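You operate a simulated robot arm through the tools that you are given. There is no shell and no other tool.

The job below is to be done with a simulated robot arm. You get a single attempt, and the scene is never put back.

## Task
Prime the drum pump with 2 strokes over the drip cup, then zero the meter.
Fine: swing the spout over the drip cup and set the dose dial to 20 ml first; spill nothing.

The check looks at the end state, three seconds after you hand in, the way a careful person would. Anything else that was tipped, shoved, dropped, spilled or broken makes it a failure.

## Robot
A 6-joint arm with a two-finger parallel gripper, fixed in place. Base frame: the origin is at the foot of the arm, x ahead of it, y to its left, z up; the work surface is at about z = 800. Lengths are in mm, angles in degrees, forces in N, time in s.
With the tool pointing down near the work surface it reaches from about 260 to 680 mm from the base axis. Its first joint turns from -66.0 to 66.0 degrees. Payload 2.9 kg.
Tool frame: the origin (TCP) lies between the finger pads and is the grasp point; the fingertips stand 30 mm ahead of it; z points along the fingers, y is the line along which they close. Largest opening 110 mm; finger width 20, thickness 10; the body of the gripper, 48 by 112 mm, starts 55 mm behind the TCP.
Orientation is that of the tool frame in the base frame, as a unit quaternion [w, x, y, z]. With the fingers straight down and closing along the base's y, the tool's x points along the base's -x, its y along +y and its z along -z.

## Interface
- The arm moves only by the tool servo_tool. Its argument "series" is a list of rows, each a list of 3 entries, a list of its own where there are three numbers: the shift along the tool's x, y, z in units of 25 mm (1.0 is 25 mm), then the turn, a rotation vector about the tool's x, y, z in units of 4 degrees (1.0 is 4 degrees), then the finger opening in mm, from 0 to 110. In form: [[[dx, dy, dz], [ax, ay, az], claw], ...]. A call has 1 to 20 rows; each row shifts and turns the commanded pose from where the row before left it, along the tool's axes as they then stand. A call with a number of a shift or a turn outside -1 to 1 is refused whole. A row lasts 0.2 s, in which the tool goes at most 50 mm and 8.6 degrees; a call with a longer step from one row to the next is refused whole, and so is a gripper value outside its range. A pose out of reach is approached as far as the arm can. The call stops where the force on the tool passes 40 N (or 10 N more than at its start, if that is more) or the arm is blocked; 0.2 s more then pass. Each finger travels about 108 mm/s and halts on what it meets, pressing with about 39 N; the grip force reading is that of the motor and also rises with nothing between the fingers. The clock runs only during rows and for 0.2 s after the last one: add rows that do not move to give the fingers time. It gives the time, the measured TCP pose, the force on the tool (base axes), the opening and the grip force at its end, in the units of the frame above (readings bear some noise), with the torque about the TCP (base axes, N m) and any sound that the robot's microphone picked up, and new pictures: "views" is both (left out), scene, wrist or none.
- Cameras (640 x 400 px; columns grow to the right, rows downward): "scene" is fixed at [72.7, 428.7, 1387.6]; the picture's right is [-0.81, -0.59, 0.00], its down [-0.32, 0.43, -0.84] and it looks along [0.50, -0.68, -0.54] (base axes); focal length 248 px, centre (320, 200). "wrist" rides on the gripper at [72, 17, -103] in the tool frame; the picture's right is [-0.23, 0.97, 0.00], its down [-0.76, -0.18, -0.62] and it looks along [-0.61, -0.14, 0.78] (tool axes); focal length 222 px, centre (320, 200). There is no depth. A picture from a camera that has moved, and an enlarged one, comes with that camera's place and axes in the base frame and with its lens.
- close_up(camera, box): a new picture of the part [left, top, right, bottom] of that camera's present view, enlarged. The clock stands still meanwhile.
- close_job(): hands the job in; it is judged then, once.

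Places have to be worked out from the pictures, the camera data and where the tool is seen. Open the gripper and draw the arm clear of the work before you hand the job in, unless the task says otherwise.

The tools are called after ">>>" as a command line: name --argument value ..., lists and objects as JSON in quotes. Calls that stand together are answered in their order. servo_tool: Moves the arm, as the interface text tells. Its arguments: {"type":"object","properties":{"series":{"type":"array","items":{"type":"array"}},"views":{"type":"string","enum":["both","scene","wrist","none"]}},"required":["series"]} The other tools are called the same way: close_up (camera, box) takes an enlarged picture of a part of a camera's view; close_job () hands the job in.

At the start:

```text
clock: 0.0
ee_pos: [331.9, -225.3, 1293.2]
tool_rot: [0.0, -0.001, 1.0, -0.001]
force: [0.0, -1.4, -1.0]
ft_torque: [-0.01, -0.01, 0.01]
finger_gap: 110.1
finger_force: 0.0
```

scene: 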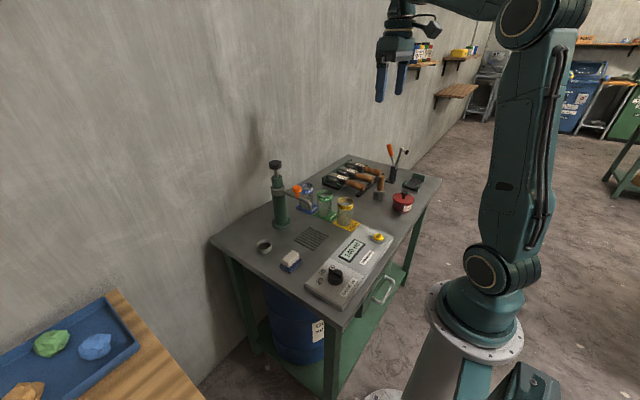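
wrist: 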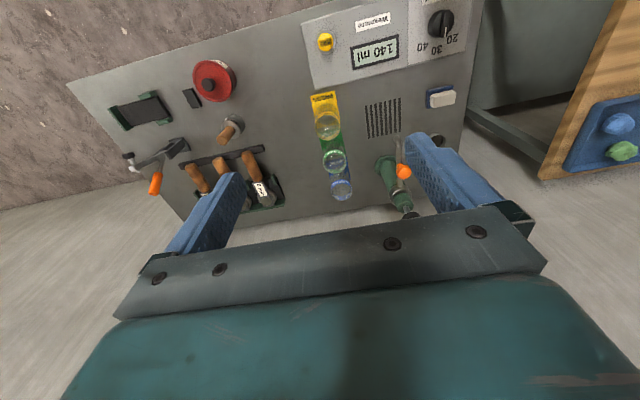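

I start by looking closely at the bench from both cameras to locate the pump, cups, dial and meter.

>>> close_up --camera "scene" --box '[230, 150, 390, 250]'

>>> close_up --camera "scene" --box '[280, 210, 440, 310]'

>>> close_up --camera "wrist" --box '[290, 0, 490, 125]'

>>> close_up --camera "wrist" --box '[290, 90, 490, 215]'

```text
4.00 times, centred on (310, 200) of scene
camera zoom: at [72.7, 428.7, 1387.6], right [-0.81, -0.59, 0.0], down [-0.32, 0.43, -0.84], along [0.5, -0.68, -0.54], focal length 991 px, centre (360, 200)
```

zoom: 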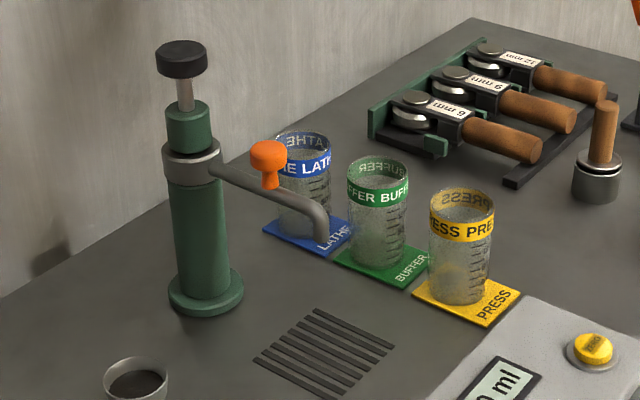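

```text
4.00 times, centred on (360, 260) of scene
camera zoom: at [72.7, 428.7, 1387.6], right [-0.81, -0.59, 0.0], down [-0.32, 0.43, -0.84], along [0.5, -0.68, -0.54], focal length 991 px, centre (160, -40)
```

zoom: 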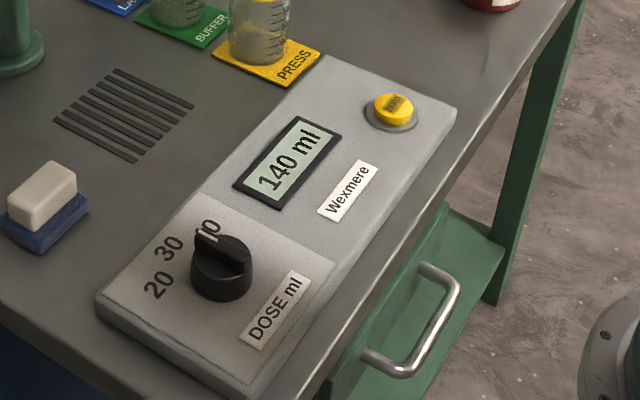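

```text
3.20 times, centred on (390, 62) of wrist
camera zoom: at [258.6, -209.3, 1396.8], right [0.23, 0.97, 0.0], down [0.76, -0.18, 0.62], along [0.61, -0.14, -0.78], focal length 711 px, centre (96, 640)
```

zoom: 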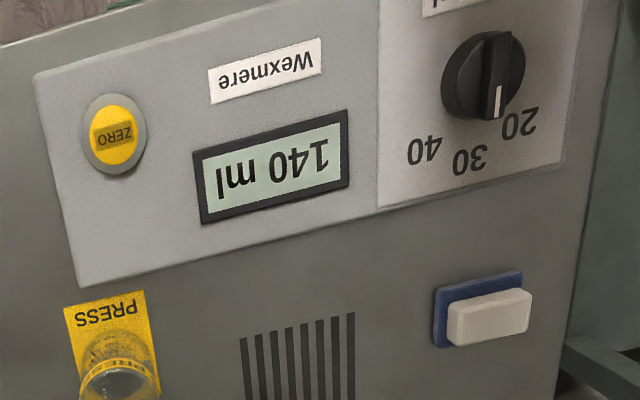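

```text
3.20 times, centred on (390, 152) of wrist
camera zoom: at [258.6, -209.3, 1396.8], right [0.23, 0.97, 0.0], down [0.76, -0.18, 0.62], along [0.61, -0.14, -0.78], focal length 711 px, centre (96, 352)
```

zoom: 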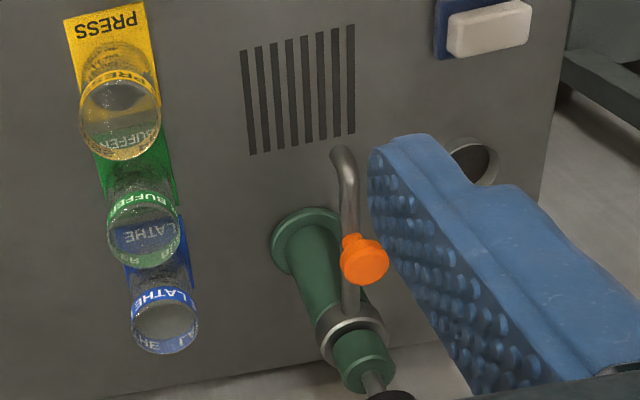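

The pump axis looks to be at about (635, -93), with its knob top near z 1050. The spout points toward the base with its tip near (482, -92, 930), and the small cup is near (584, 43). The dial is near (318, 29) and the ZERO button near (291, -201). I move above the dial to see it properly.

>>> servo_tool --series '[[[0.047, 0.848, 0.977], [0, 0, 0], 110], [[0.047, 0.848, 0.977], [0, 0, 0], 110], [[0.047, 0.848, 0.977], [0, 0, 0], 110], [[0.047, 0.848, 0.977], [0, 0, 0], 110], [[0.047, 0.848, 0.977], [0, 0, 0], 110], [[0.047, 0.848, 0.977], [0, 0, 0], 110], [[0.047, 0.848, 0.977], [0, 0, 0], 110], [[0.047, 0.848, 0.977], [0, 0, 0], 110], [[0.047, 0.848, 0.977], [0, 0, 0], 110], [[0.047, 0.848, 0.977], [0, 0, 0], 110], [[0.047, 0.848, 0.977], [0, 0, 0], 110], [[0.047, 0.848, 0.977], [0, 0, 0], 110], [[0, 0, 0], [0, 0, 0], 110]]'

```text
clock: 2.8
ee_pos: [314.1, 28.2, 998.9]
tool_rot: [-0.001, 0.0, 1.0, -0.002]
force: [-0.4, 0.0, -0.2]
ft_torque: [-0.01, 0.0, -0.02]
finger_gap: 110.0
finger_force: 0.2
camera wrist: at [242.2, 43.8, 1103.2], right [0.23, 0.97, 0.0], down [0.76, -0.18, 0.62], along [0.61, -0.14, -0.78], focal length 222 px, centre (320, 200)
```

scene: 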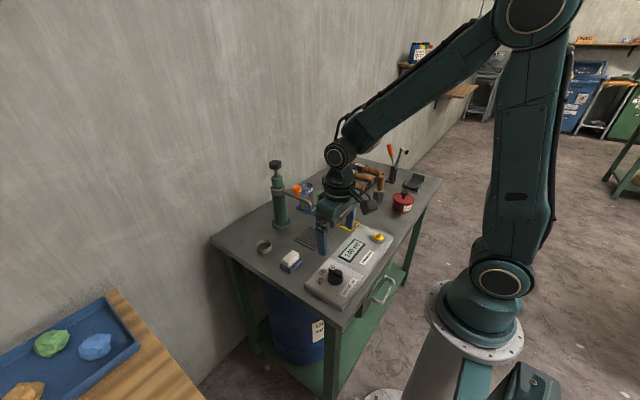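
wrist: 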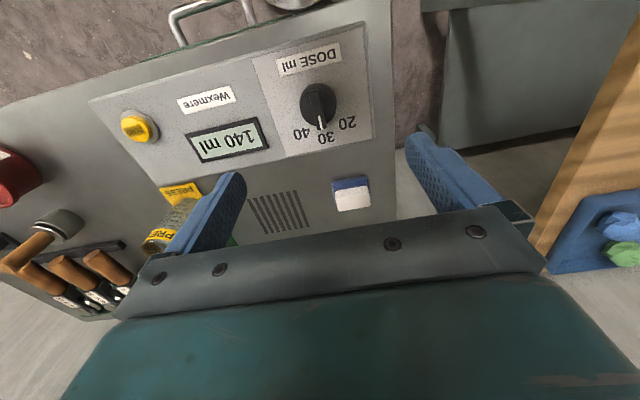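

The dial is now in clear view between the fingers, so I zoom in on it from both cameras.

>>> close_up --camera "wrist" --box '[260, 50, 380, 165]'

>>> close_up --camera "scene" --box '[296, 235, 392, 305]'

>>> close_up --camera "scene" --box '[230, 220, 326, 280]'

```text
3.48 times, centred on (320, 108) of wrist
camera zoom: at [242.2, 43.8, 1103.2], right [0.23, 0.97, 0.0], down [0.76, -0.18, 0.62], along [0.61, -0.14, -0.78], focal length 773 px, centre (320, 522)
```

zoom: 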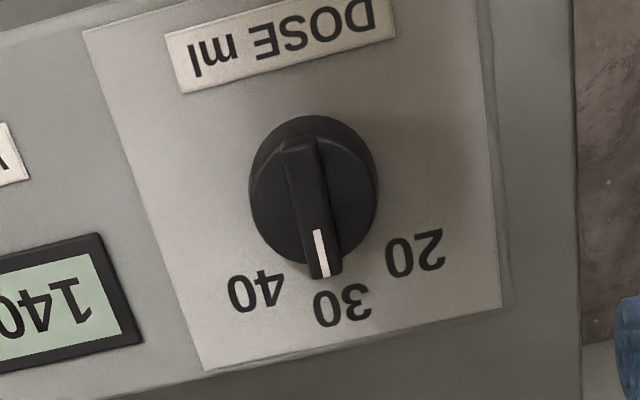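

```text
5.71 times, centred on (344, 270) of scene
camera zoom: at [72.7, 428.7, 1387.6], right [-0.81, -0.59, 0.0], down [-0.32, 0.43, -0.84], along [0.5, -0.68, -0.54], focal length 1416 px, centre (183, -200)
```

zoom: 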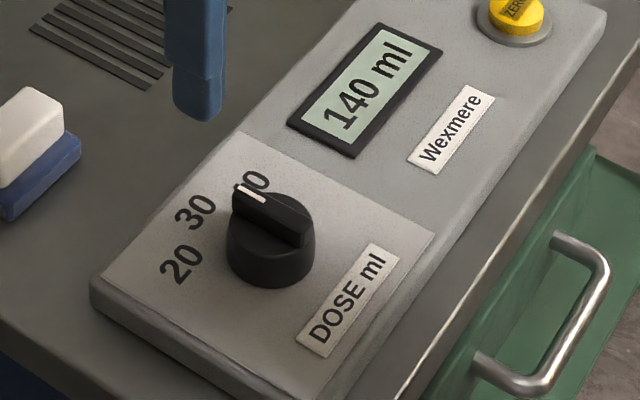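

```text
6.67 times, centred on (278, 250) of scene
camera zoom: at [72.7, 428.7, 1387.6], right [-0.81, -0.59, 0.0], down [-0.32, 0.43, -0.84], along [0.5, -0.68, -0.54], focal length 1651 px, centre (600, -133)
```

zoom: 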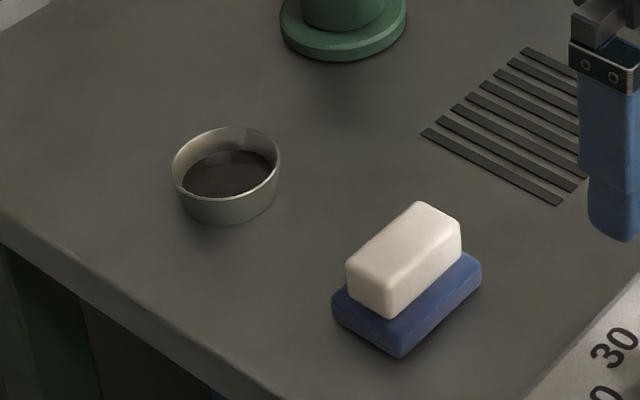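

The panel is square to the bench and the pointer sits on 30. By triangulation the dial is at about (316, 25), the bar top near z 857, and the "20" mark lies 45° toward +y. I lower the open fingers around the knob.

>>> servo_tool --series '[[[-0.08, -0.128, 0.7], [0, 0, 0], 80], [[0, 0, 0.7], [0, 0, 0], 80], [[0, 0, 0.7], [0, 0, 0], 80], [[0, 0, 0.7], [0, 0, 0], 80], [[0, 0, 0.7], [0, 0, 0], 80], [[0, 0, 0.7], [0, 0, 0], 80], [[0, 0, 0.5], [0, 0, 0], 80], [[0, 0, 0.4], [0, 0, 0], 80], [[0, 0, 0], [0, 0, 0], 80]]'

```text
clock: 4.8
ee_pos: [318.8, 23.8, 872.1]
tool_rot: [0.0, 0.0, 1.0, 0.0]
force: [0.2, 0.1, 0.7]
ft_torque: [0.0, -0.04, 0.01]
finger_gap: 80.0
finger_force: 0.0
camera wrist: at [245.8, 41.1, 975.4], right [0.23, 0.97, 0.0], down [0.76, -0.18, 0.62], along [0.61, -0.14, -0.78], focal length 222 px, centre (320, 200)
```

scene: 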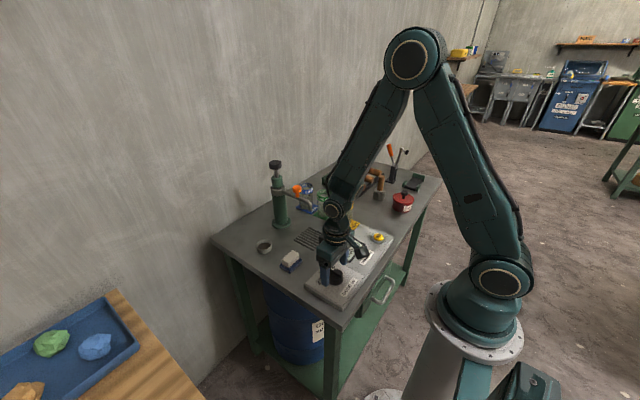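
wrist: 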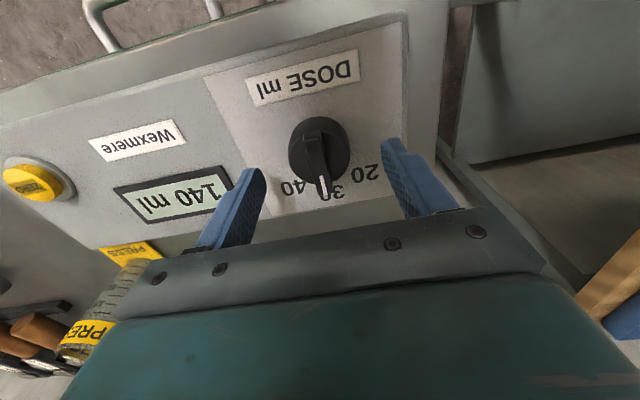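

The fingers straddle the knob, but I want to confirm their height relative to it before closing, so I zoom in.

>>> close_up --camera "wrist" --box '[220, 90, 420, 215]'

>>> close_up --camera "scene" --box '[296, 235, 392, 305]'

```text
3.20 times, centred on (320, 152) of wrist
camera zoom: at [245.8, 41.1, 975.4], right [0.23, 0.97, 0.0], down [0.76, -0.18, 0.62], along [0.61, -0.14, -0.78], focal length 711 px, centre (320, 352)
```

zoom: 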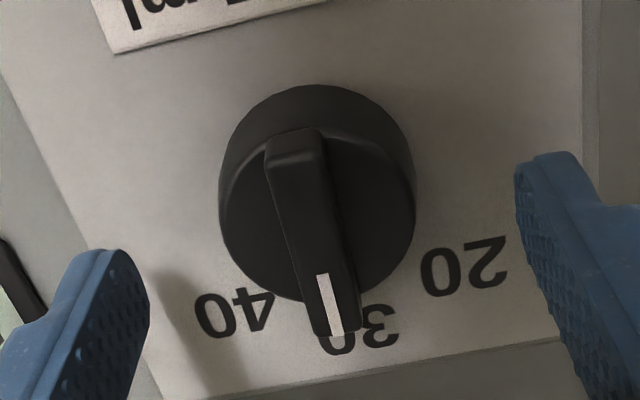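

```text
5.71 times, centred on (344, 270) of scene
camera zoom: at [72.7, 428.7, 1387.6], right [-0.81, -0.59, 0.0], down [-0.32, 0.43, -0.84], along [0.5, -0.68, -0.54], focal length 1416 px, centre (183, -200)
```

zoom: 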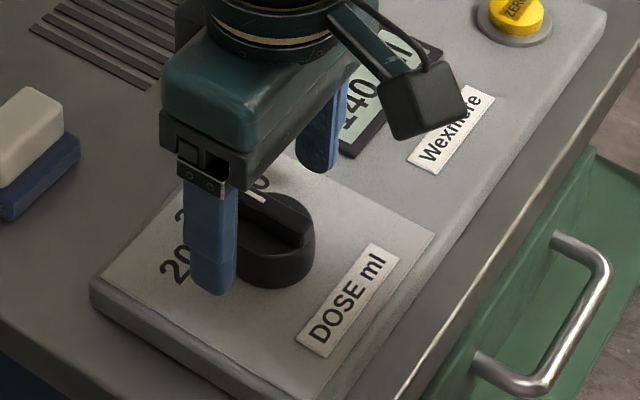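

The bar top is at about z 856, the panel at about z 819, and the fingers are centred. I lower 8 mm so the tips flank the knob body, then close.

>>> servo_tool --series '[[[0, 0, 0.32], [0, 0, 0], 80], [[0, 0, 0], [0, 0, 0], 80], [[0, 0, 0], [0, 0, 0], 60], [[0, 0, 0], [0, 0, 0], 36], [[0, 0, 0], [0, 0, 0], 36], [[0, 0, 0], [0, 0, 0], 36]]'

```text
clock: 6.2
ee_pos: [318.3, 24.1, 864.9]
tool_rot: [0.0, 0.0, 1.0, 0.0]
force: [0.6, 1.3, -4.7]
ft_torque: [0.05, -0.11, 0.03]
finger_gap: 41.7
finger_force: 44.7
camera wrist: at [246.0, 41.3, 968.0], right [0.23, 0.97, 0.0], down [0.76, -0.18, 0.62], along [0.61, -0.14, -0.78], focal length 222 px, centre (320, 200)
```

scene: 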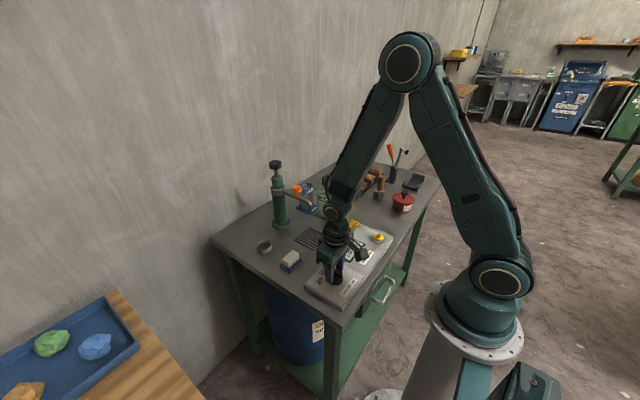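
wrist: 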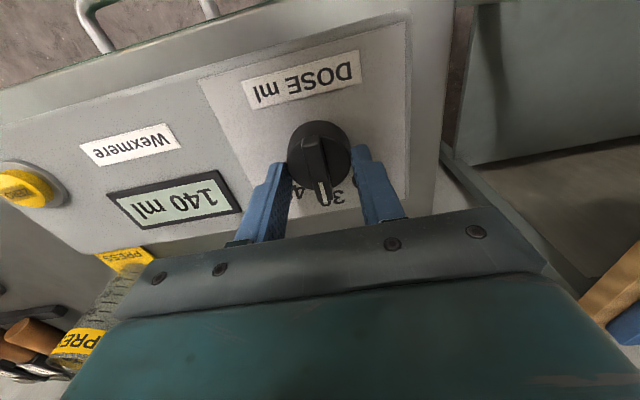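

The knob is gripped at 41.7 mm. I turn 45° toward the "20" mark, which is counter-clockwise from above and so negative about tool z.

>>> servo_tool --series '[[[0, 0, 0], [0, 0, -1], 36], [[0, 0, 0], [0, 0, -1], 36], [[0, 0, 0], [0, 0, -1], 36], [[0, 0, 0], [0, 0, -1], 36], [[0, 0, 0], [0, 0, -1], 36], [[0, 0, 0], [0, 0, -1], 36], [[0, 0, 0], [0, 0, -1], 36], [[0, 0, 0], [0, 0, -1], 36], [[0, 0, 0], [0, 0, -1], 36], [[0, 0, 0], [0, 0, -1], 36], [[0, 0, 0], [0, 0, -1], 36], [[0, 0, 0], [0, 0, -0.25], 36], [[0, 0, 0], [0, 0, 0], 36]]'

>>> close_up --camera "wrist" --box '[220, 90, 420, 215]'

```text
clock: 9.0
ee_pos: [317.2, 26.6, 865.3]
tool_rot: [0.0, -0.385, 0.923, 0.003]
force: [-14.2, 20.8, 21.2]
ft_torque: [0.31, 0.73, -0.17]
finger_gap: 41.6
finger_force: 45.1
camera wrist: at [254.8, -13.6, 967.9], right [-0.53, 0.85, 0.01], down [0.66, 0.41, 0.62], along [0.53, 0.33, -0.78], focal length 222 px, centre (320, 200)
```

scene: 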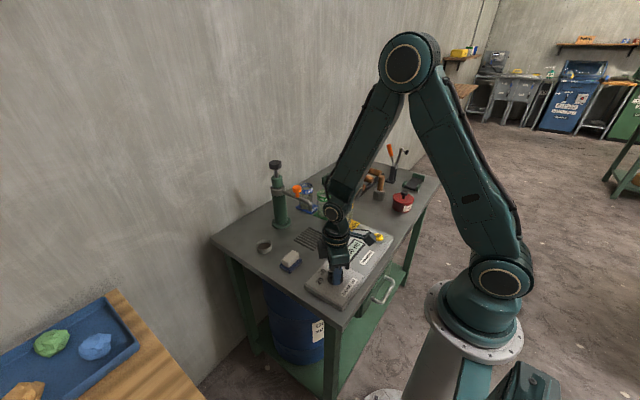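
wrist: 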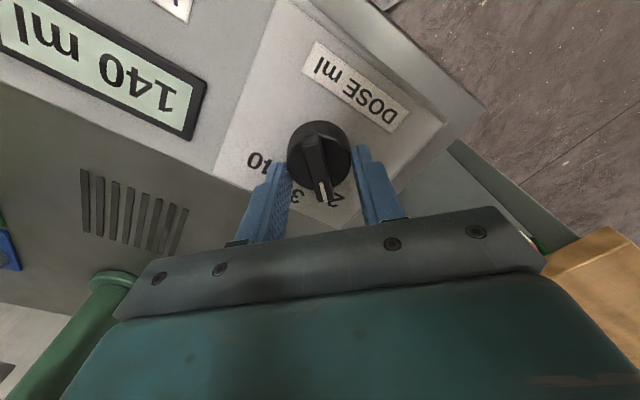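

```text
3.20 times, centred on (320, 152) of wrist
camera zoom: at [254.8, -13.6, 967.9], right [-0.53, 0.85, 0.01], down [0.66, 0.41, 0.62], along [0.53, 0.33, -0.78], focal length 711 px, centre (320, 352)
```

zoom: 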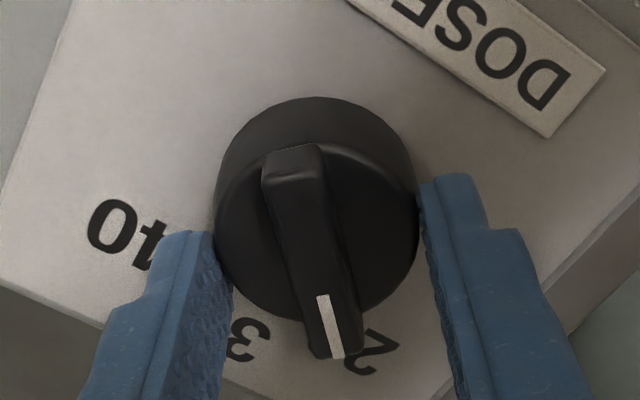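

The knob turned with the gripper to about 45°, with a little side load from slight eccentricity. I open and lift to check the pointer.

>>> servo_tool --series '[[[0, 0, 0], [0, 0, 0], 60], [[0, 0, 0], [0, 0, 0], 80], [[0, 0, -0.5], [0, 0, 0], 80], [[0, 0, -1], [0, 0, 0], 80], [[0, 0, -1], [0, 0, 0], 80], [[0, 0, -1], [0, 0, 0], 80], [[0, 0, 0], [0, 0, 0], 80]]'

>>> close_up --camera "wrist" --box '[220, 60, 420, 185]'

>>> close_up --camera "scene" --box '[296, 235, 392, 305]'

```text
clock: 10.6
ee_pos: [318.1, 24.1, 952.6]
tool_rot: [0.001, -0.383, 0.924, 0.0]
force: [-0.9, -0.9, 0.4]
ft_torque: [-0.01, 0.02, 0.02]
finger_gap: 79.8
finger_force: 0.1
camera wrist: at [255.4, -15.6, 1056.1], right [-0.53, 0.85, 0.0], down [0.66, 0.41, 0.62], along [0.53, 0.33, -0.78], focal length 222 px, centre (320, 200)
```

scene: 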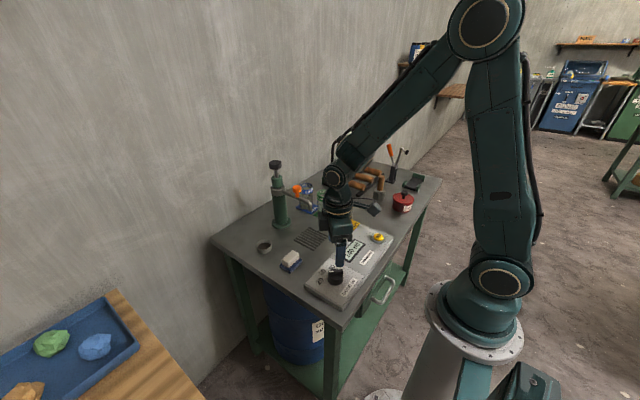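
wrist: 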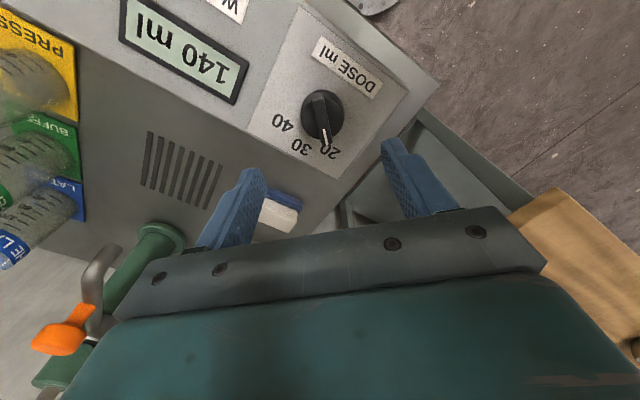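

```text
3.20 times, centred on (320, 122) of wrist
camera zoom: at [255.4, -15.6, 1056.1], right [-0.53, 0.85, 0.0], down [0.66, 0.41, 0.62], along [0.53, 0.33, -0.78], focal length 711 px, centre (320, 448)
```

zoom: 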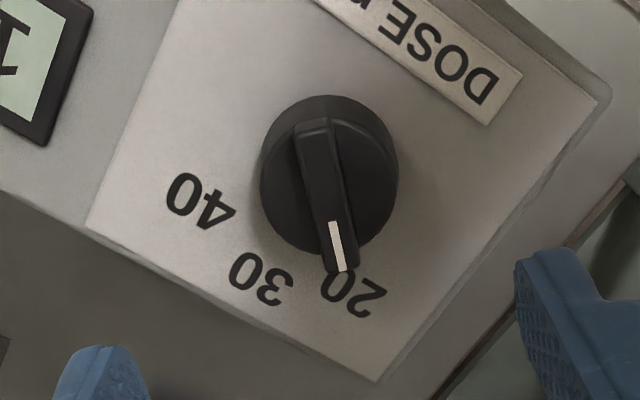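

```text
5.71 times, centred on (344, 270) of scene
camera zoom: at [72.7, 428.7, 1387.6], right [-0.81, -0.59, 0.0], down [-0.32, 0.43, -0.84], along [0.5, -0.68, -0.54], focal length 1416 px, centre (183, -200)
```

zoom: 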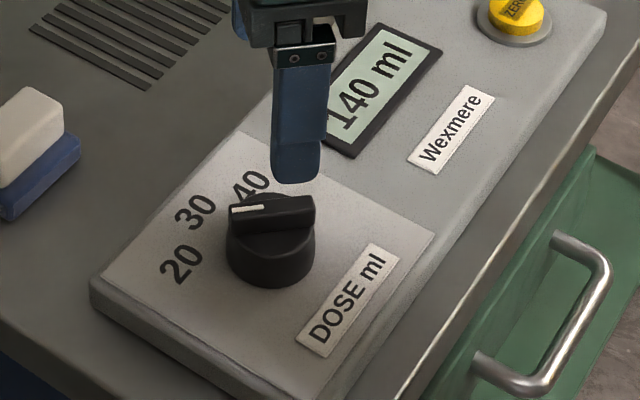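

The pointer now sits on 20; measured from the wrist view it is at about 44° against the label's 44°. Next I raise, turn the tool back to square and move out in front of the pump to locate the spout handle.

>>> servo_tool --series '[[[0, 0, -0.99], [0, 0, 0.9385], 80], [[0, 0, -0.99], [0, 0, 0.9385], 80], [[0, 0, -0.99], [0, 0, 0.9385], 80], [[0, 0, -0.99], [0, 0, 0.9385], 80], [[0, 0, -0.99], [0, 0, 0.9385], 80], [[0, 0, -0.99], [0, 0, 0.9385], 80], [[0, 0, 0], [0, 0, 0.9385], 80], [[0, 0, 0], [0, 0, 0.9385], 80], [[0, 0, 0], [0, 0, 0.9385], 80], [[0, 0, 0], [0, 0, 0.9385], 80], [[0, 0, 0], [0, 0, 0.9385], 80], [[0, 0, 0], [0, 0, 0.9385], 80], [[-0.926, -0.669, 0], [0, 0, 0], 80], [[-0.926, -0.669, 0], [0, 0, 0], 80], [[-0.926, -0.669, 0], [0, 0, 0], 80], [[-0.926, -0.669, 0], [0, 0, 0], 80], [[-0.926, -0.669, 0], [0, 0, 0], 80], [[-0.926, -0.669, 0], [0, 0, 0], 80], [[-0.926, -0.669, 0], [0, 0, 0], 80], [[0, 0, 0], [0, 0, 0], 80]]'

>>> close_up --camera "wrist" --box '[230, 110, 430, 235]'

>>> close_up --camera "scene" --box '[240, 150, 336, 210]'

```text
clock: 14.8
ee_pos: [481.5, -90.8, 1100.8]
tool_rot: [0.0, 0.0, 1.0, 0.0]
force: [0.6, -0.4, -0.3]
ft_torque: [0.01, 0.02, -0.02]
finger_gap: 79.9
finger_force: 0.1
camera wrist: at [409.1, -75.0, 1203.6], right [0.23, 0.97, 0.0], down [0.76, -0.18, 0.62], along [0.61, -0.14, -0.78], focal length 222 px, centre (320, 200)
```

scene: 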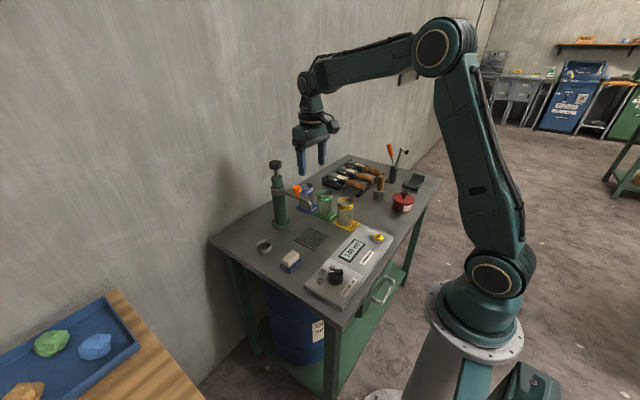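
wrist: 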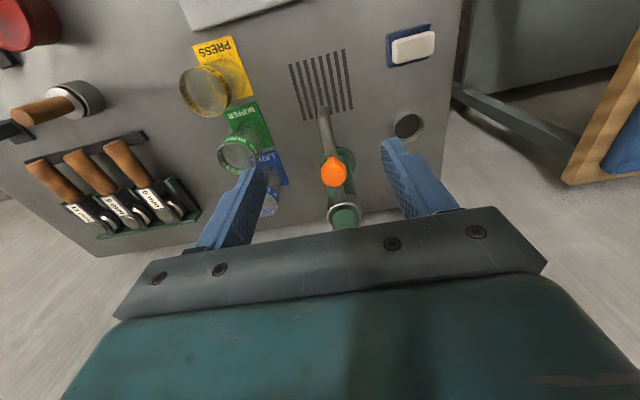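

```text
3.20 times, centred on (330, 172) of wrist
camera zoom: at [409.1, -75.0, 1203.6], right [0.23, 0.97, 0.0], down [0.76, -0.18, 0.62], along [0.61, -0.14, -0.78], focal length 711 px, centre (288, 288)
```

zoom: 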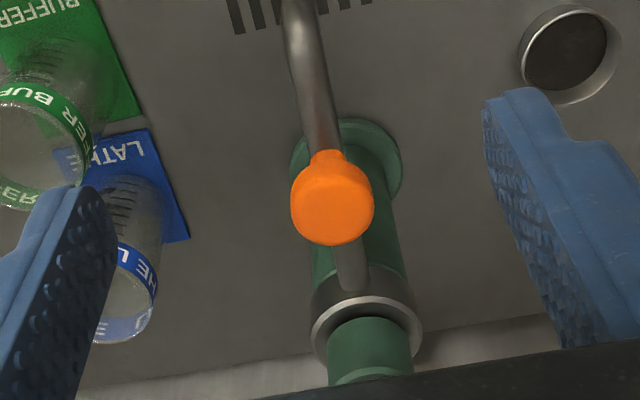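

```text
6.67 times, centred on (288, 180) of scene
camera zoom: at [72.7, 428.7, 1387.6], right [-0.81, -0.59, 0.0], down [-0.32, 0.43, -0.84], along [0.5, -0.68, -0.54], focal length 1651 px, centre (533, 333)
```

zoom: 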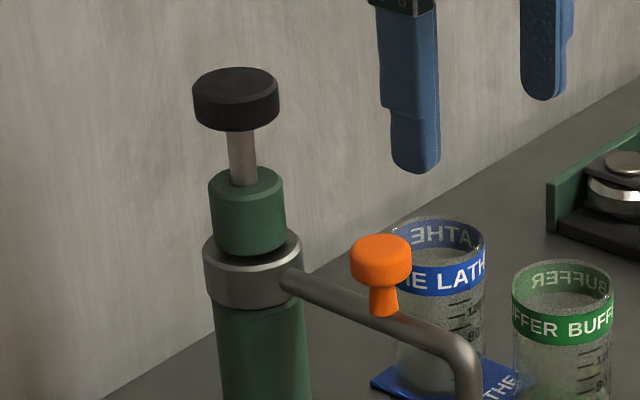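

Both views agree on the handle cap at (542, -90), top z about 991, the pump axis near (634, -91) and the cup rim centre near (584, 42, 818). I also want the spout tip and the cup measured more precisely before swinging.

>>> close_up --camera "wrist" --box '[270, 70, 430, 170]'

>>> close_up --camera "scene" --box '[280, 180, 344, 220]'

```text
4.00 times, centred on (350, 120) of wrist
camera zoom: at [409.1, -75.0, 1203.6], right [0.23, 0.97, 0.0], down [0.76, -0.18, 0.62], along [0.61, -0.14, -0.78], focal length 888 px, centre (200, 520)
```

zoom: 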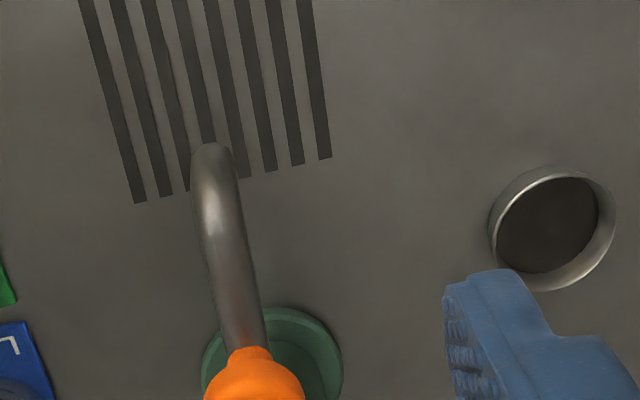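

```text
10.00 times, centred on (312, 200) of scene
camera zoom: at [72.7, 428.7, 1387.6], right [-0.81, -0.59, 0.0], down [-0.32, 0.43, -0.84], along [0.5, -0.68, -0.54], focal length 2477 px, centre (400, 200)
```

zoom: 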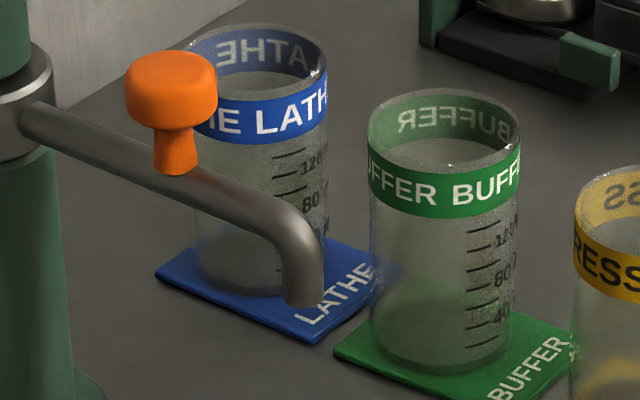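

The spout outlet radius is about 143.5 mm, which matches the cup's distance of about 142 mm from the pump axis, so a swing of about 69° clockwise seen from above puts the outlet over the cup. I move above the orange handle and lower the open fingers around its cap.

>>> servo_tool --series '[[[-0.8, 0.02, 0], [0, 0, 0], 64], [[-0.8, 0.02, 0], [0, 0, 0], 64], [[-0.8, 0.02, 0], [0, 0, 0], 64], [[0, 0, 0.8], [0, 0, 0], 64], [[0, 0, 0.8], [0, 0, 0], 64], [[0, 0, 0.8], [0, 0, 0], 64], [[0, 0, 0.8], [0, 0, 0], 64], [[0, 0, 0.6], [0, 0, 0], 64], [[0, 0, 0.4], [0, 0, 0], 64], [[0, 0, 0], [0, 0, 0], 64]]'

>>> close_up --camera "wrist" --box '[220, 90, 420, 215]'

>>> close_up --camera "scene" --box '[250, 140, 346, 200]'

```text
clock: 17.0
ee_pos: [540.6, -91.2, 995.0]
tool_rot: [0.0, -0.001, 1.0, -0.001]
force: [0.3, -1.0, 0.1]
ft_torque: [-0.01, -0.05, 0.02]
finger_gap: 64.0
finger_force: 0.0
camera wrist: at [468.9, -74.6, 1099.1], right [0.23, 0.97, 0.0], down [0.76, -0.18, 0.62], along [0.61, -0.14, -0.78], focal length 222 px, centre (320, 200)
```

scene: 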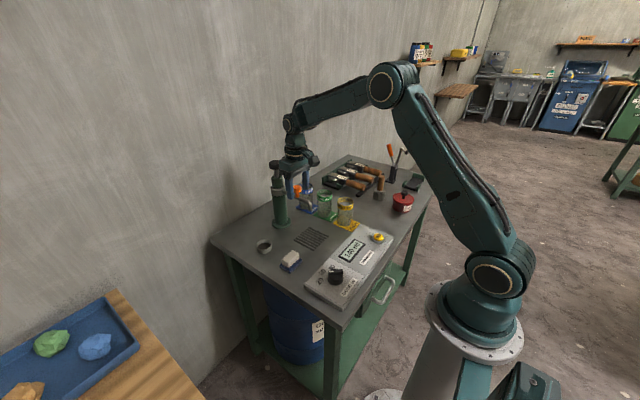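
wrist: 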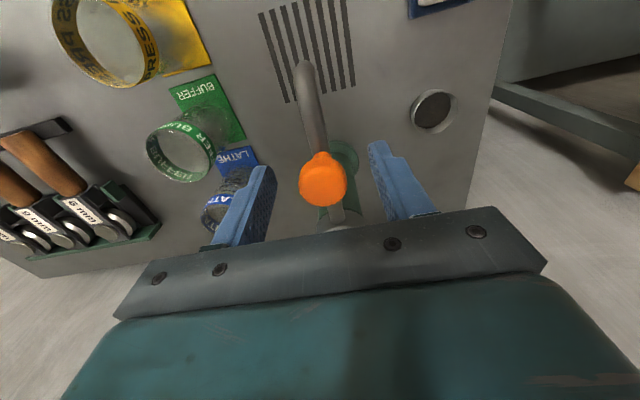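

```text
3.20 times, centred on (320, 152) of wrist
camera zoom: at [468.9, -74.6, 1099.1], right [0.23, 0.97, 0.0], down [0.76, -0.18, 0.62], along [0.61, -0.14, -0.78], focal length 711 px, centre (320, 352)
```

zoom: 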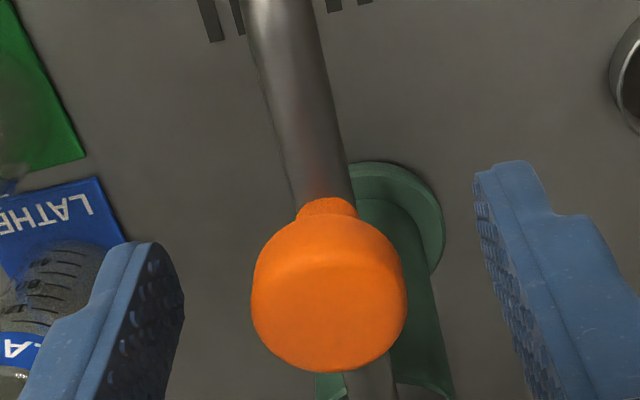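

```text
6.67 times, centred on (298, 170) of scene
camera zoom: at [72.7, 428.7, 1387.6], right [-0.81, -0.59, 0.0], down [-0.32, 0.43, -0.84], along [0.5, -0.68, -0.54], focal length 1651 px, centre (467, 400)
```

zoom: 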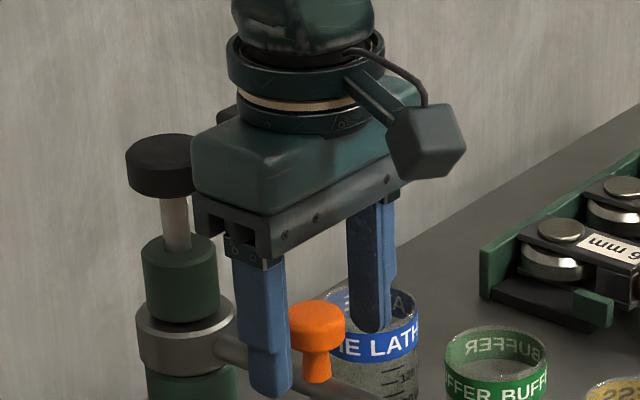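

The cap sits squarely between the fingers, so I close on it.

>>> servo_tool --series '[[[0, 0, 0], [0, 0, 0], 45], [[0, 0, 0], [0, 0, 0], 25], [[0, 0, 0], [0, 0, 0], 25], [[0, 0, 0], [0, 0, 0], 25]]' --views "wrist"

```text
clock: 18.0
ee_pos: [541.0, -90.5, 996.1]
tool_rot: [0.0, -0.001, 1.0, 0.0]
force: [0.1, 8.3, -0.4]
ft_torque: [0.18, 0.0, 0.1]
finger_gap: 29.0
finger_force: 45.1
camera wrist: at [468.9, -74.0, 1099.2], right [0.23, 0.97, 0.0], down [0.76, -0.18, 0.62], along [0.61, -0.14, -0.78], focal length 222 px, centre (320, 200)
```

wrist: 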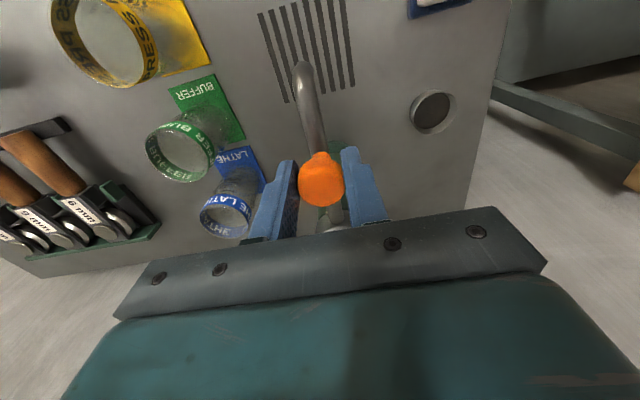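

Gripped at 29 mm. I begin the swing along a 92.5 mm arc, doing 16° first to check the resistance and the arc geometry.

>>> servo_tool --series '[[[-0.009, 0.258, 0], [0, 0, 1], 25], [[-0.009, 0.258, 0], [0, 0, 1], 25], [[-0.009, 0.258, 0], [0, 0, 1], 25], [[-0.009, 0.258, 0], [0, 0, 1], 25], [[0, 0, 0], [0, 0, 0], 25]]'

```text
clock: 19.2
ee_pos: [544.7, -65.9, 996.8]
tool_rot: [0.0, 0.141, 0.99, -0.001]
force: [-0.6, -0.4, -9.5]
ft_torque: [-0.17, -0.44, -0.13]
finger_gap: 29.1
finger_force: 44.4
camera wrist: at [479.9, -29.1, 1099.3], right [0.49, 0.87, 0.0], down [0.68, -0.38, 0.62], along [0.54, -0.31, -0.78], focal length 222 px, centre (320, 200)
```

scene: 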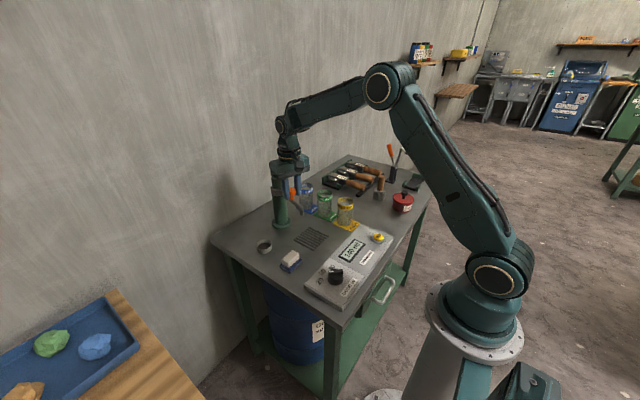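
wrist: 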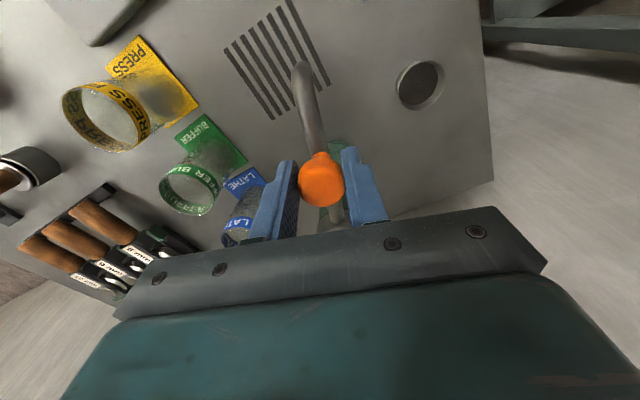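

The spout swings along with only small forces. I continue the remaining 53°.

>>> servo_tool --series '[[[-0.009, 0.258, 0], [0, 0, 1], 25], [[-0.009, 0.258, 0], [0, 0, 1], 25], [[-0.009, 0.258, 0], [0, 0, 1], 25], [[-0.009, 0.258, 0], [0, 0, 1], 25], [[-0.009, 0.258, 0], [0, 0, 1], 25], [[-0.009, 0.258, 0], [0, 0, 1], 25], [[-0.009, 0.258, 0], [0, 0, 1], 25], [[-0.009, 0.258, 0], [0, 0, 1], 25], [[-0.009, 0.258, 0], [0, 0, 1], 25], [[-0.009, 0.258, 0], [0, 0, 1], 25], [[-0.009, 0.258, 0], [0, 0, 1], 25], [[-0.009, 0.258, 0], [0, 0, 1], 25], [[-0.009, 0.258, 0], [0, 0, 1], 25], [[-0.001, 0.065, 0], [0, 0, 0.25], 25], [[0, 0, 0], [0, 0, 0], 25]]'

>>> close_up --camera "scene" --box '[220, 170, 348, 250]'

```text
clock: 22.4
ee_pos: [599.7, -2.6, 995.8]
tool_rot: [0.001, 0.567, 0.824, 0.0]
force: [-6.7, 6.5, -13.7]
ft_torque: [0.18, 0.18, -0.35]
finger_gap: 28.9
finger_force: 44.6
camera wrist: at [591.0, 70.7, 1099.4], right [0.99, 0.14, 0.0], down [0.11, -0.77, 0.62], along [0.08, -0.62, -0.78], focal length 222 px, centre (320, 200)
```

scene: 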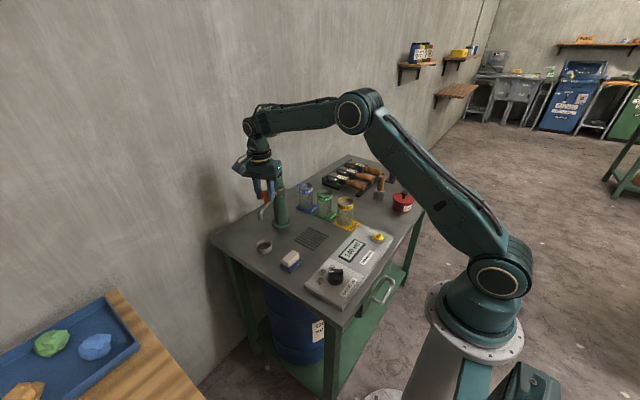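
wrist: 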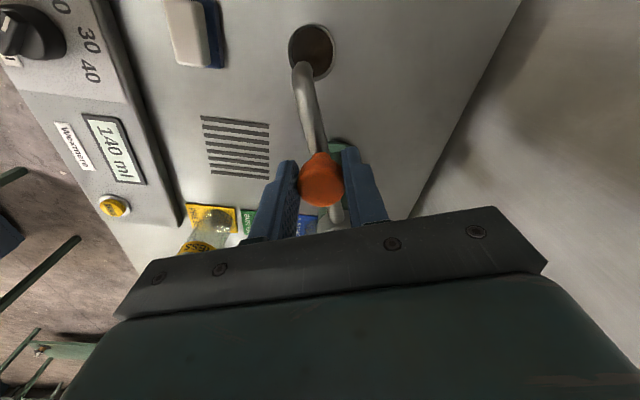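

```text
5.00 times, centred on (284, 210) of scene
camera zoom: at [72.8, 428.9, 1387.6], right [-0.81, -0.59, 0.0], down [-0.32, 0.43, -0.84], along [0.5, -0.68, -0.54], focal length 1239 px, centre (500, 150)
```

zoom: 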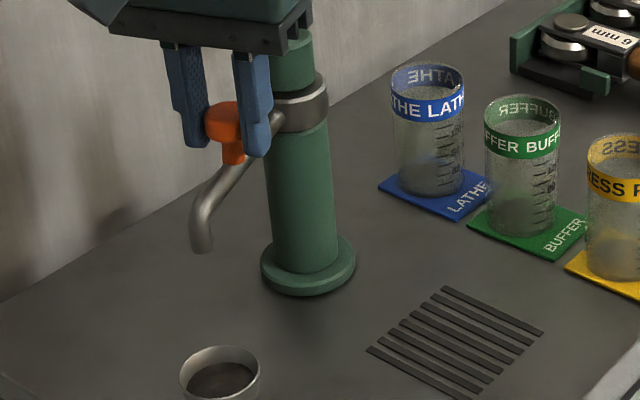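

The outlet projects to about (583, 41.5), over the cup centre at about (584, 43). I release the handle and lift straight up clear of it.

>>> servo_tool --series '[[[0, 0, 0], [0, 0, 0], 45], [[0, 0, 0], [0, 0, 0], 64], [[0, 0, 0], [0, 0, 0], 64], [[0, 0, -0.4], [0, 0, 0], 64], [[0, 0, -0.8], [0, 0, 0], 64], [[0, 0, -1], [0, 0, 0], 64], [[0, 0, -1], [0, 0, 0], 64], [[0, 0, -1], [0, 0, 0], 64], [[0, 0, -0.8], [0, 0, 0], 64], [[0, 0, 0], [0, 0, 0], 64]]'

>>> close_up --camera "wrist" --box '[220, 60, 420, 185]'

>>> close_up --camera "scene" --box '[230, 150, 326, 260]'

```text
clock: 24.6
ee_pos: [602.0, -1.8, 1122.0]
tool_rot: [0.0, 0.567, 0.824, 0.0]
force: [-0.1, -1.0, 0.8]
ft_torque: [0.01, -0.01, -0.03]
finger_gap: 64.1
finger_force: 0.1
camera wrist: at [591.1, 71.1, 1224.8], right [0.99, 0.14, 0.0], down [0.11, -0.77, 0.62], along [0.09, -0.62, -0.78], focal length 222 px, centre (320, 200)
```

scene: 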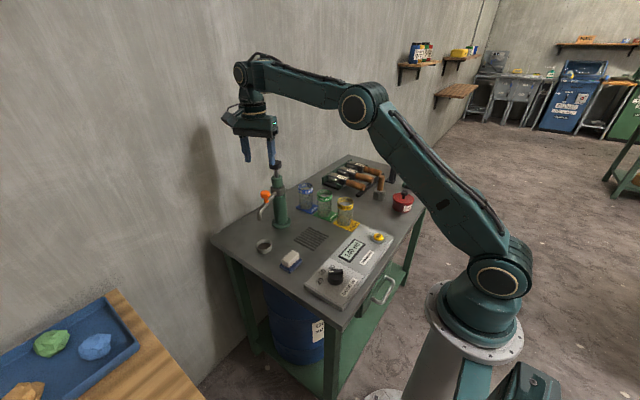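
wrist: 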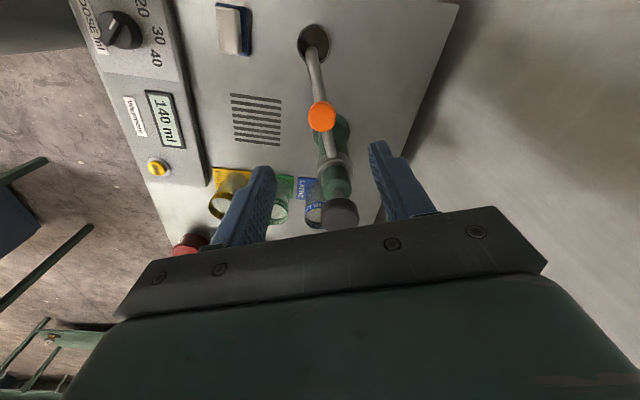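

```text
3.20 times, centred on (320, 122) of wrist
camera zoom: at [591.1, 71.1, 1224.8], right [0.99, 0.14, 0.0], down [0.11, -0.77, 0.62], along [0.09, -0.62, -0.78], focal length 711 px, centre (320, 448)
```

zoom: 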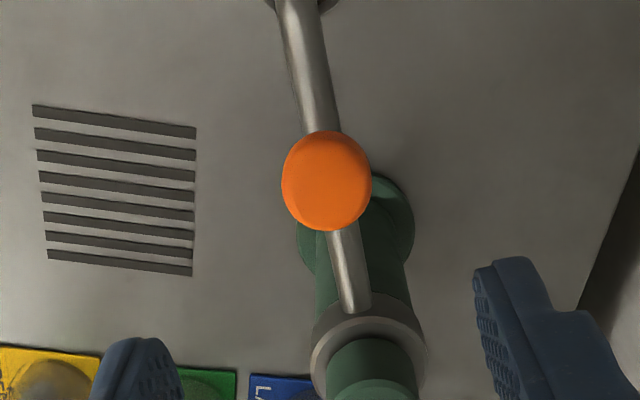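

```text
3.64 times, centred on (278, 205) of scene
camera zoom: at [72.7, 428.7, 1387.6], right [-0.81, -0.59, 0.0], down [-0.32, 0.43, -0.84], along [0.5, -0.68, -0.54], focal length 901 px, centre (473, 182)
```

zoom: 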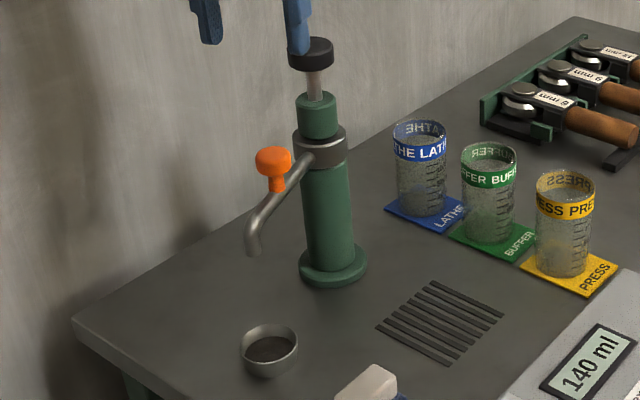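

The spout stayed where I left it. I check the outlet against the cup from above before stroking.

>>> close_up --camera "wrist" --box '[270, 10, 366, 70]'

>>> close_up --camera "scene" --box '[250, 205, 298, 255]'

>>> close_up --camera "wrist" --box '[290, 180, 380, 240]'

```text
6.67 times, centred on (318, 40) of wrist
camera zoom: at [591.1, 71.1, 1224.8], right [0.99, 0.14, 0.0], down [0.11, -0.77, 0.62], along [0.09, -0.62, -0.78], focal length 1481 px, centre (333, 1267)
```

zoom: 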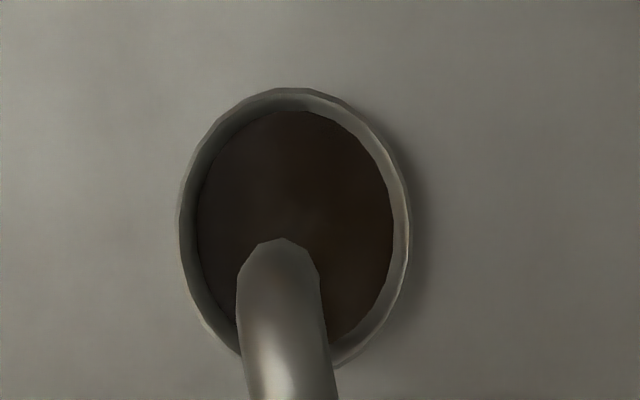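

```text
8.00 times, centred on (274, 230) of scene
camera zoom: at [72.7, 428.7, 1387.6], right [-0.81, -0.59, 0.0], down [-0.32, 0.43, -0.84], along [0.5, -0.68, -0.54], focal length 1982 px, centre (688, -40)
```

zoom: 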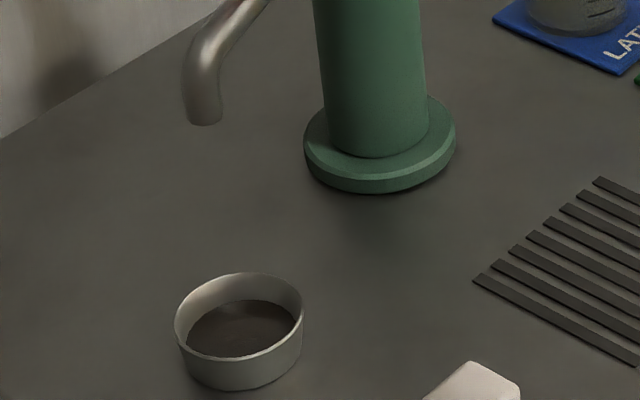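

```text
6.67 times, centred on (335, 210) of wrist
camera zoom: at [591.1, 71.1, 1224.8], right [0.99, 0.14, 0.0], down [0.11, -0.77, 0.62], along [0.09, -0.62, -0.78], focal length 1481 px, centre (220, 133)
```

zoom: 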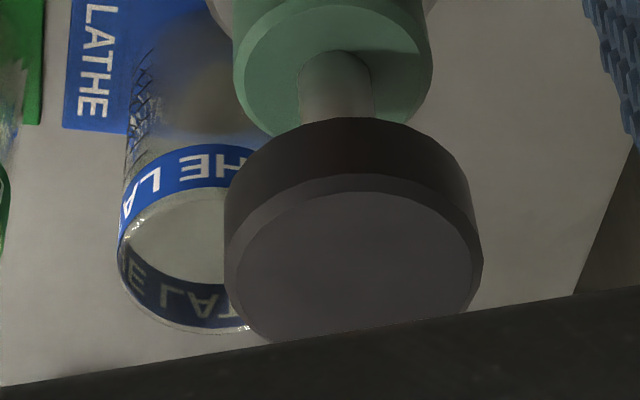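

The outlet is within about 3 mm of the cup centre in both views, and the plunger axis is near (634.5, -90) with its top near z 1053. I turn the tool back to square while closing the fingers, ready to press the plunger.

>>> servo_tool --series '[[[0, 0, 0], [0, 0, -1], 50], [[0, 0, 0], [0, 0, -1], 30], [[0, 0, 0], [0, 0, -1], 10], [[0, 0, 0], [0, 0, -1], 0], [[0, 0, 0], [0, 0, -1], 0], [[0, 0, 0], [0, 0, -1], 0], [[0, 0, 0], [0, 0, -1], 0], [[0, 0, 0], [0, 0, -1], 0], [[0, 0, 0], [0, 0, -1], 0], [[0, 0, 0], [0, 0, -1], 0], [[0, 0, 0], [0, 0, -1], 0], [[0, 0, 0], [0, 0, -1], 0], [[0, 0, 0], [0, 0, -1], 0], [[0, 0, 0], [0, 0, -1], 0], [[0, 0, 0], [0, 0, -1], 0], [[0, 0, 0], [0, 0, -1], 0], [[0, 0, 0], [0, 0, -1], 0], [[0, 0, 0], [0, 0, -0.25], 0], [[0, 0, 0], [0, 0, 0], 0]]'

```text
clock: 28.6
ee_pos: [600.7, -3.3, 1121.6]
tool_rot: [0.0, 0.0, 1.0, -0.001]
force: [0.2, 0.4, -0.1]
ft_torque: [-0.05, -0.04, -0.03]
finger_gap: 0.2
finger_force: 37.1
camera wrist: at [528.0, 13.6, 1224.8], right [0.23, 0.97, 0.0], down [0.76, -0.18, 0.62], along [0.61, -0.14, -0.78], focal length 222 px, centre (320, 200)
```

scene: 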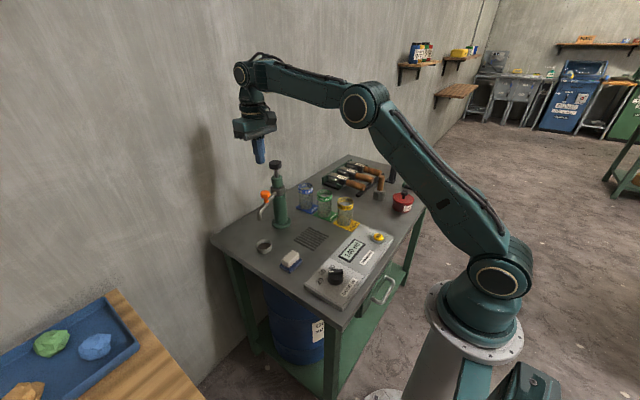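
wrist: 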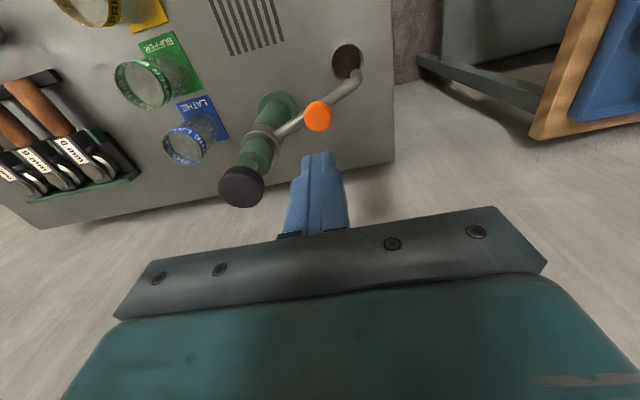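

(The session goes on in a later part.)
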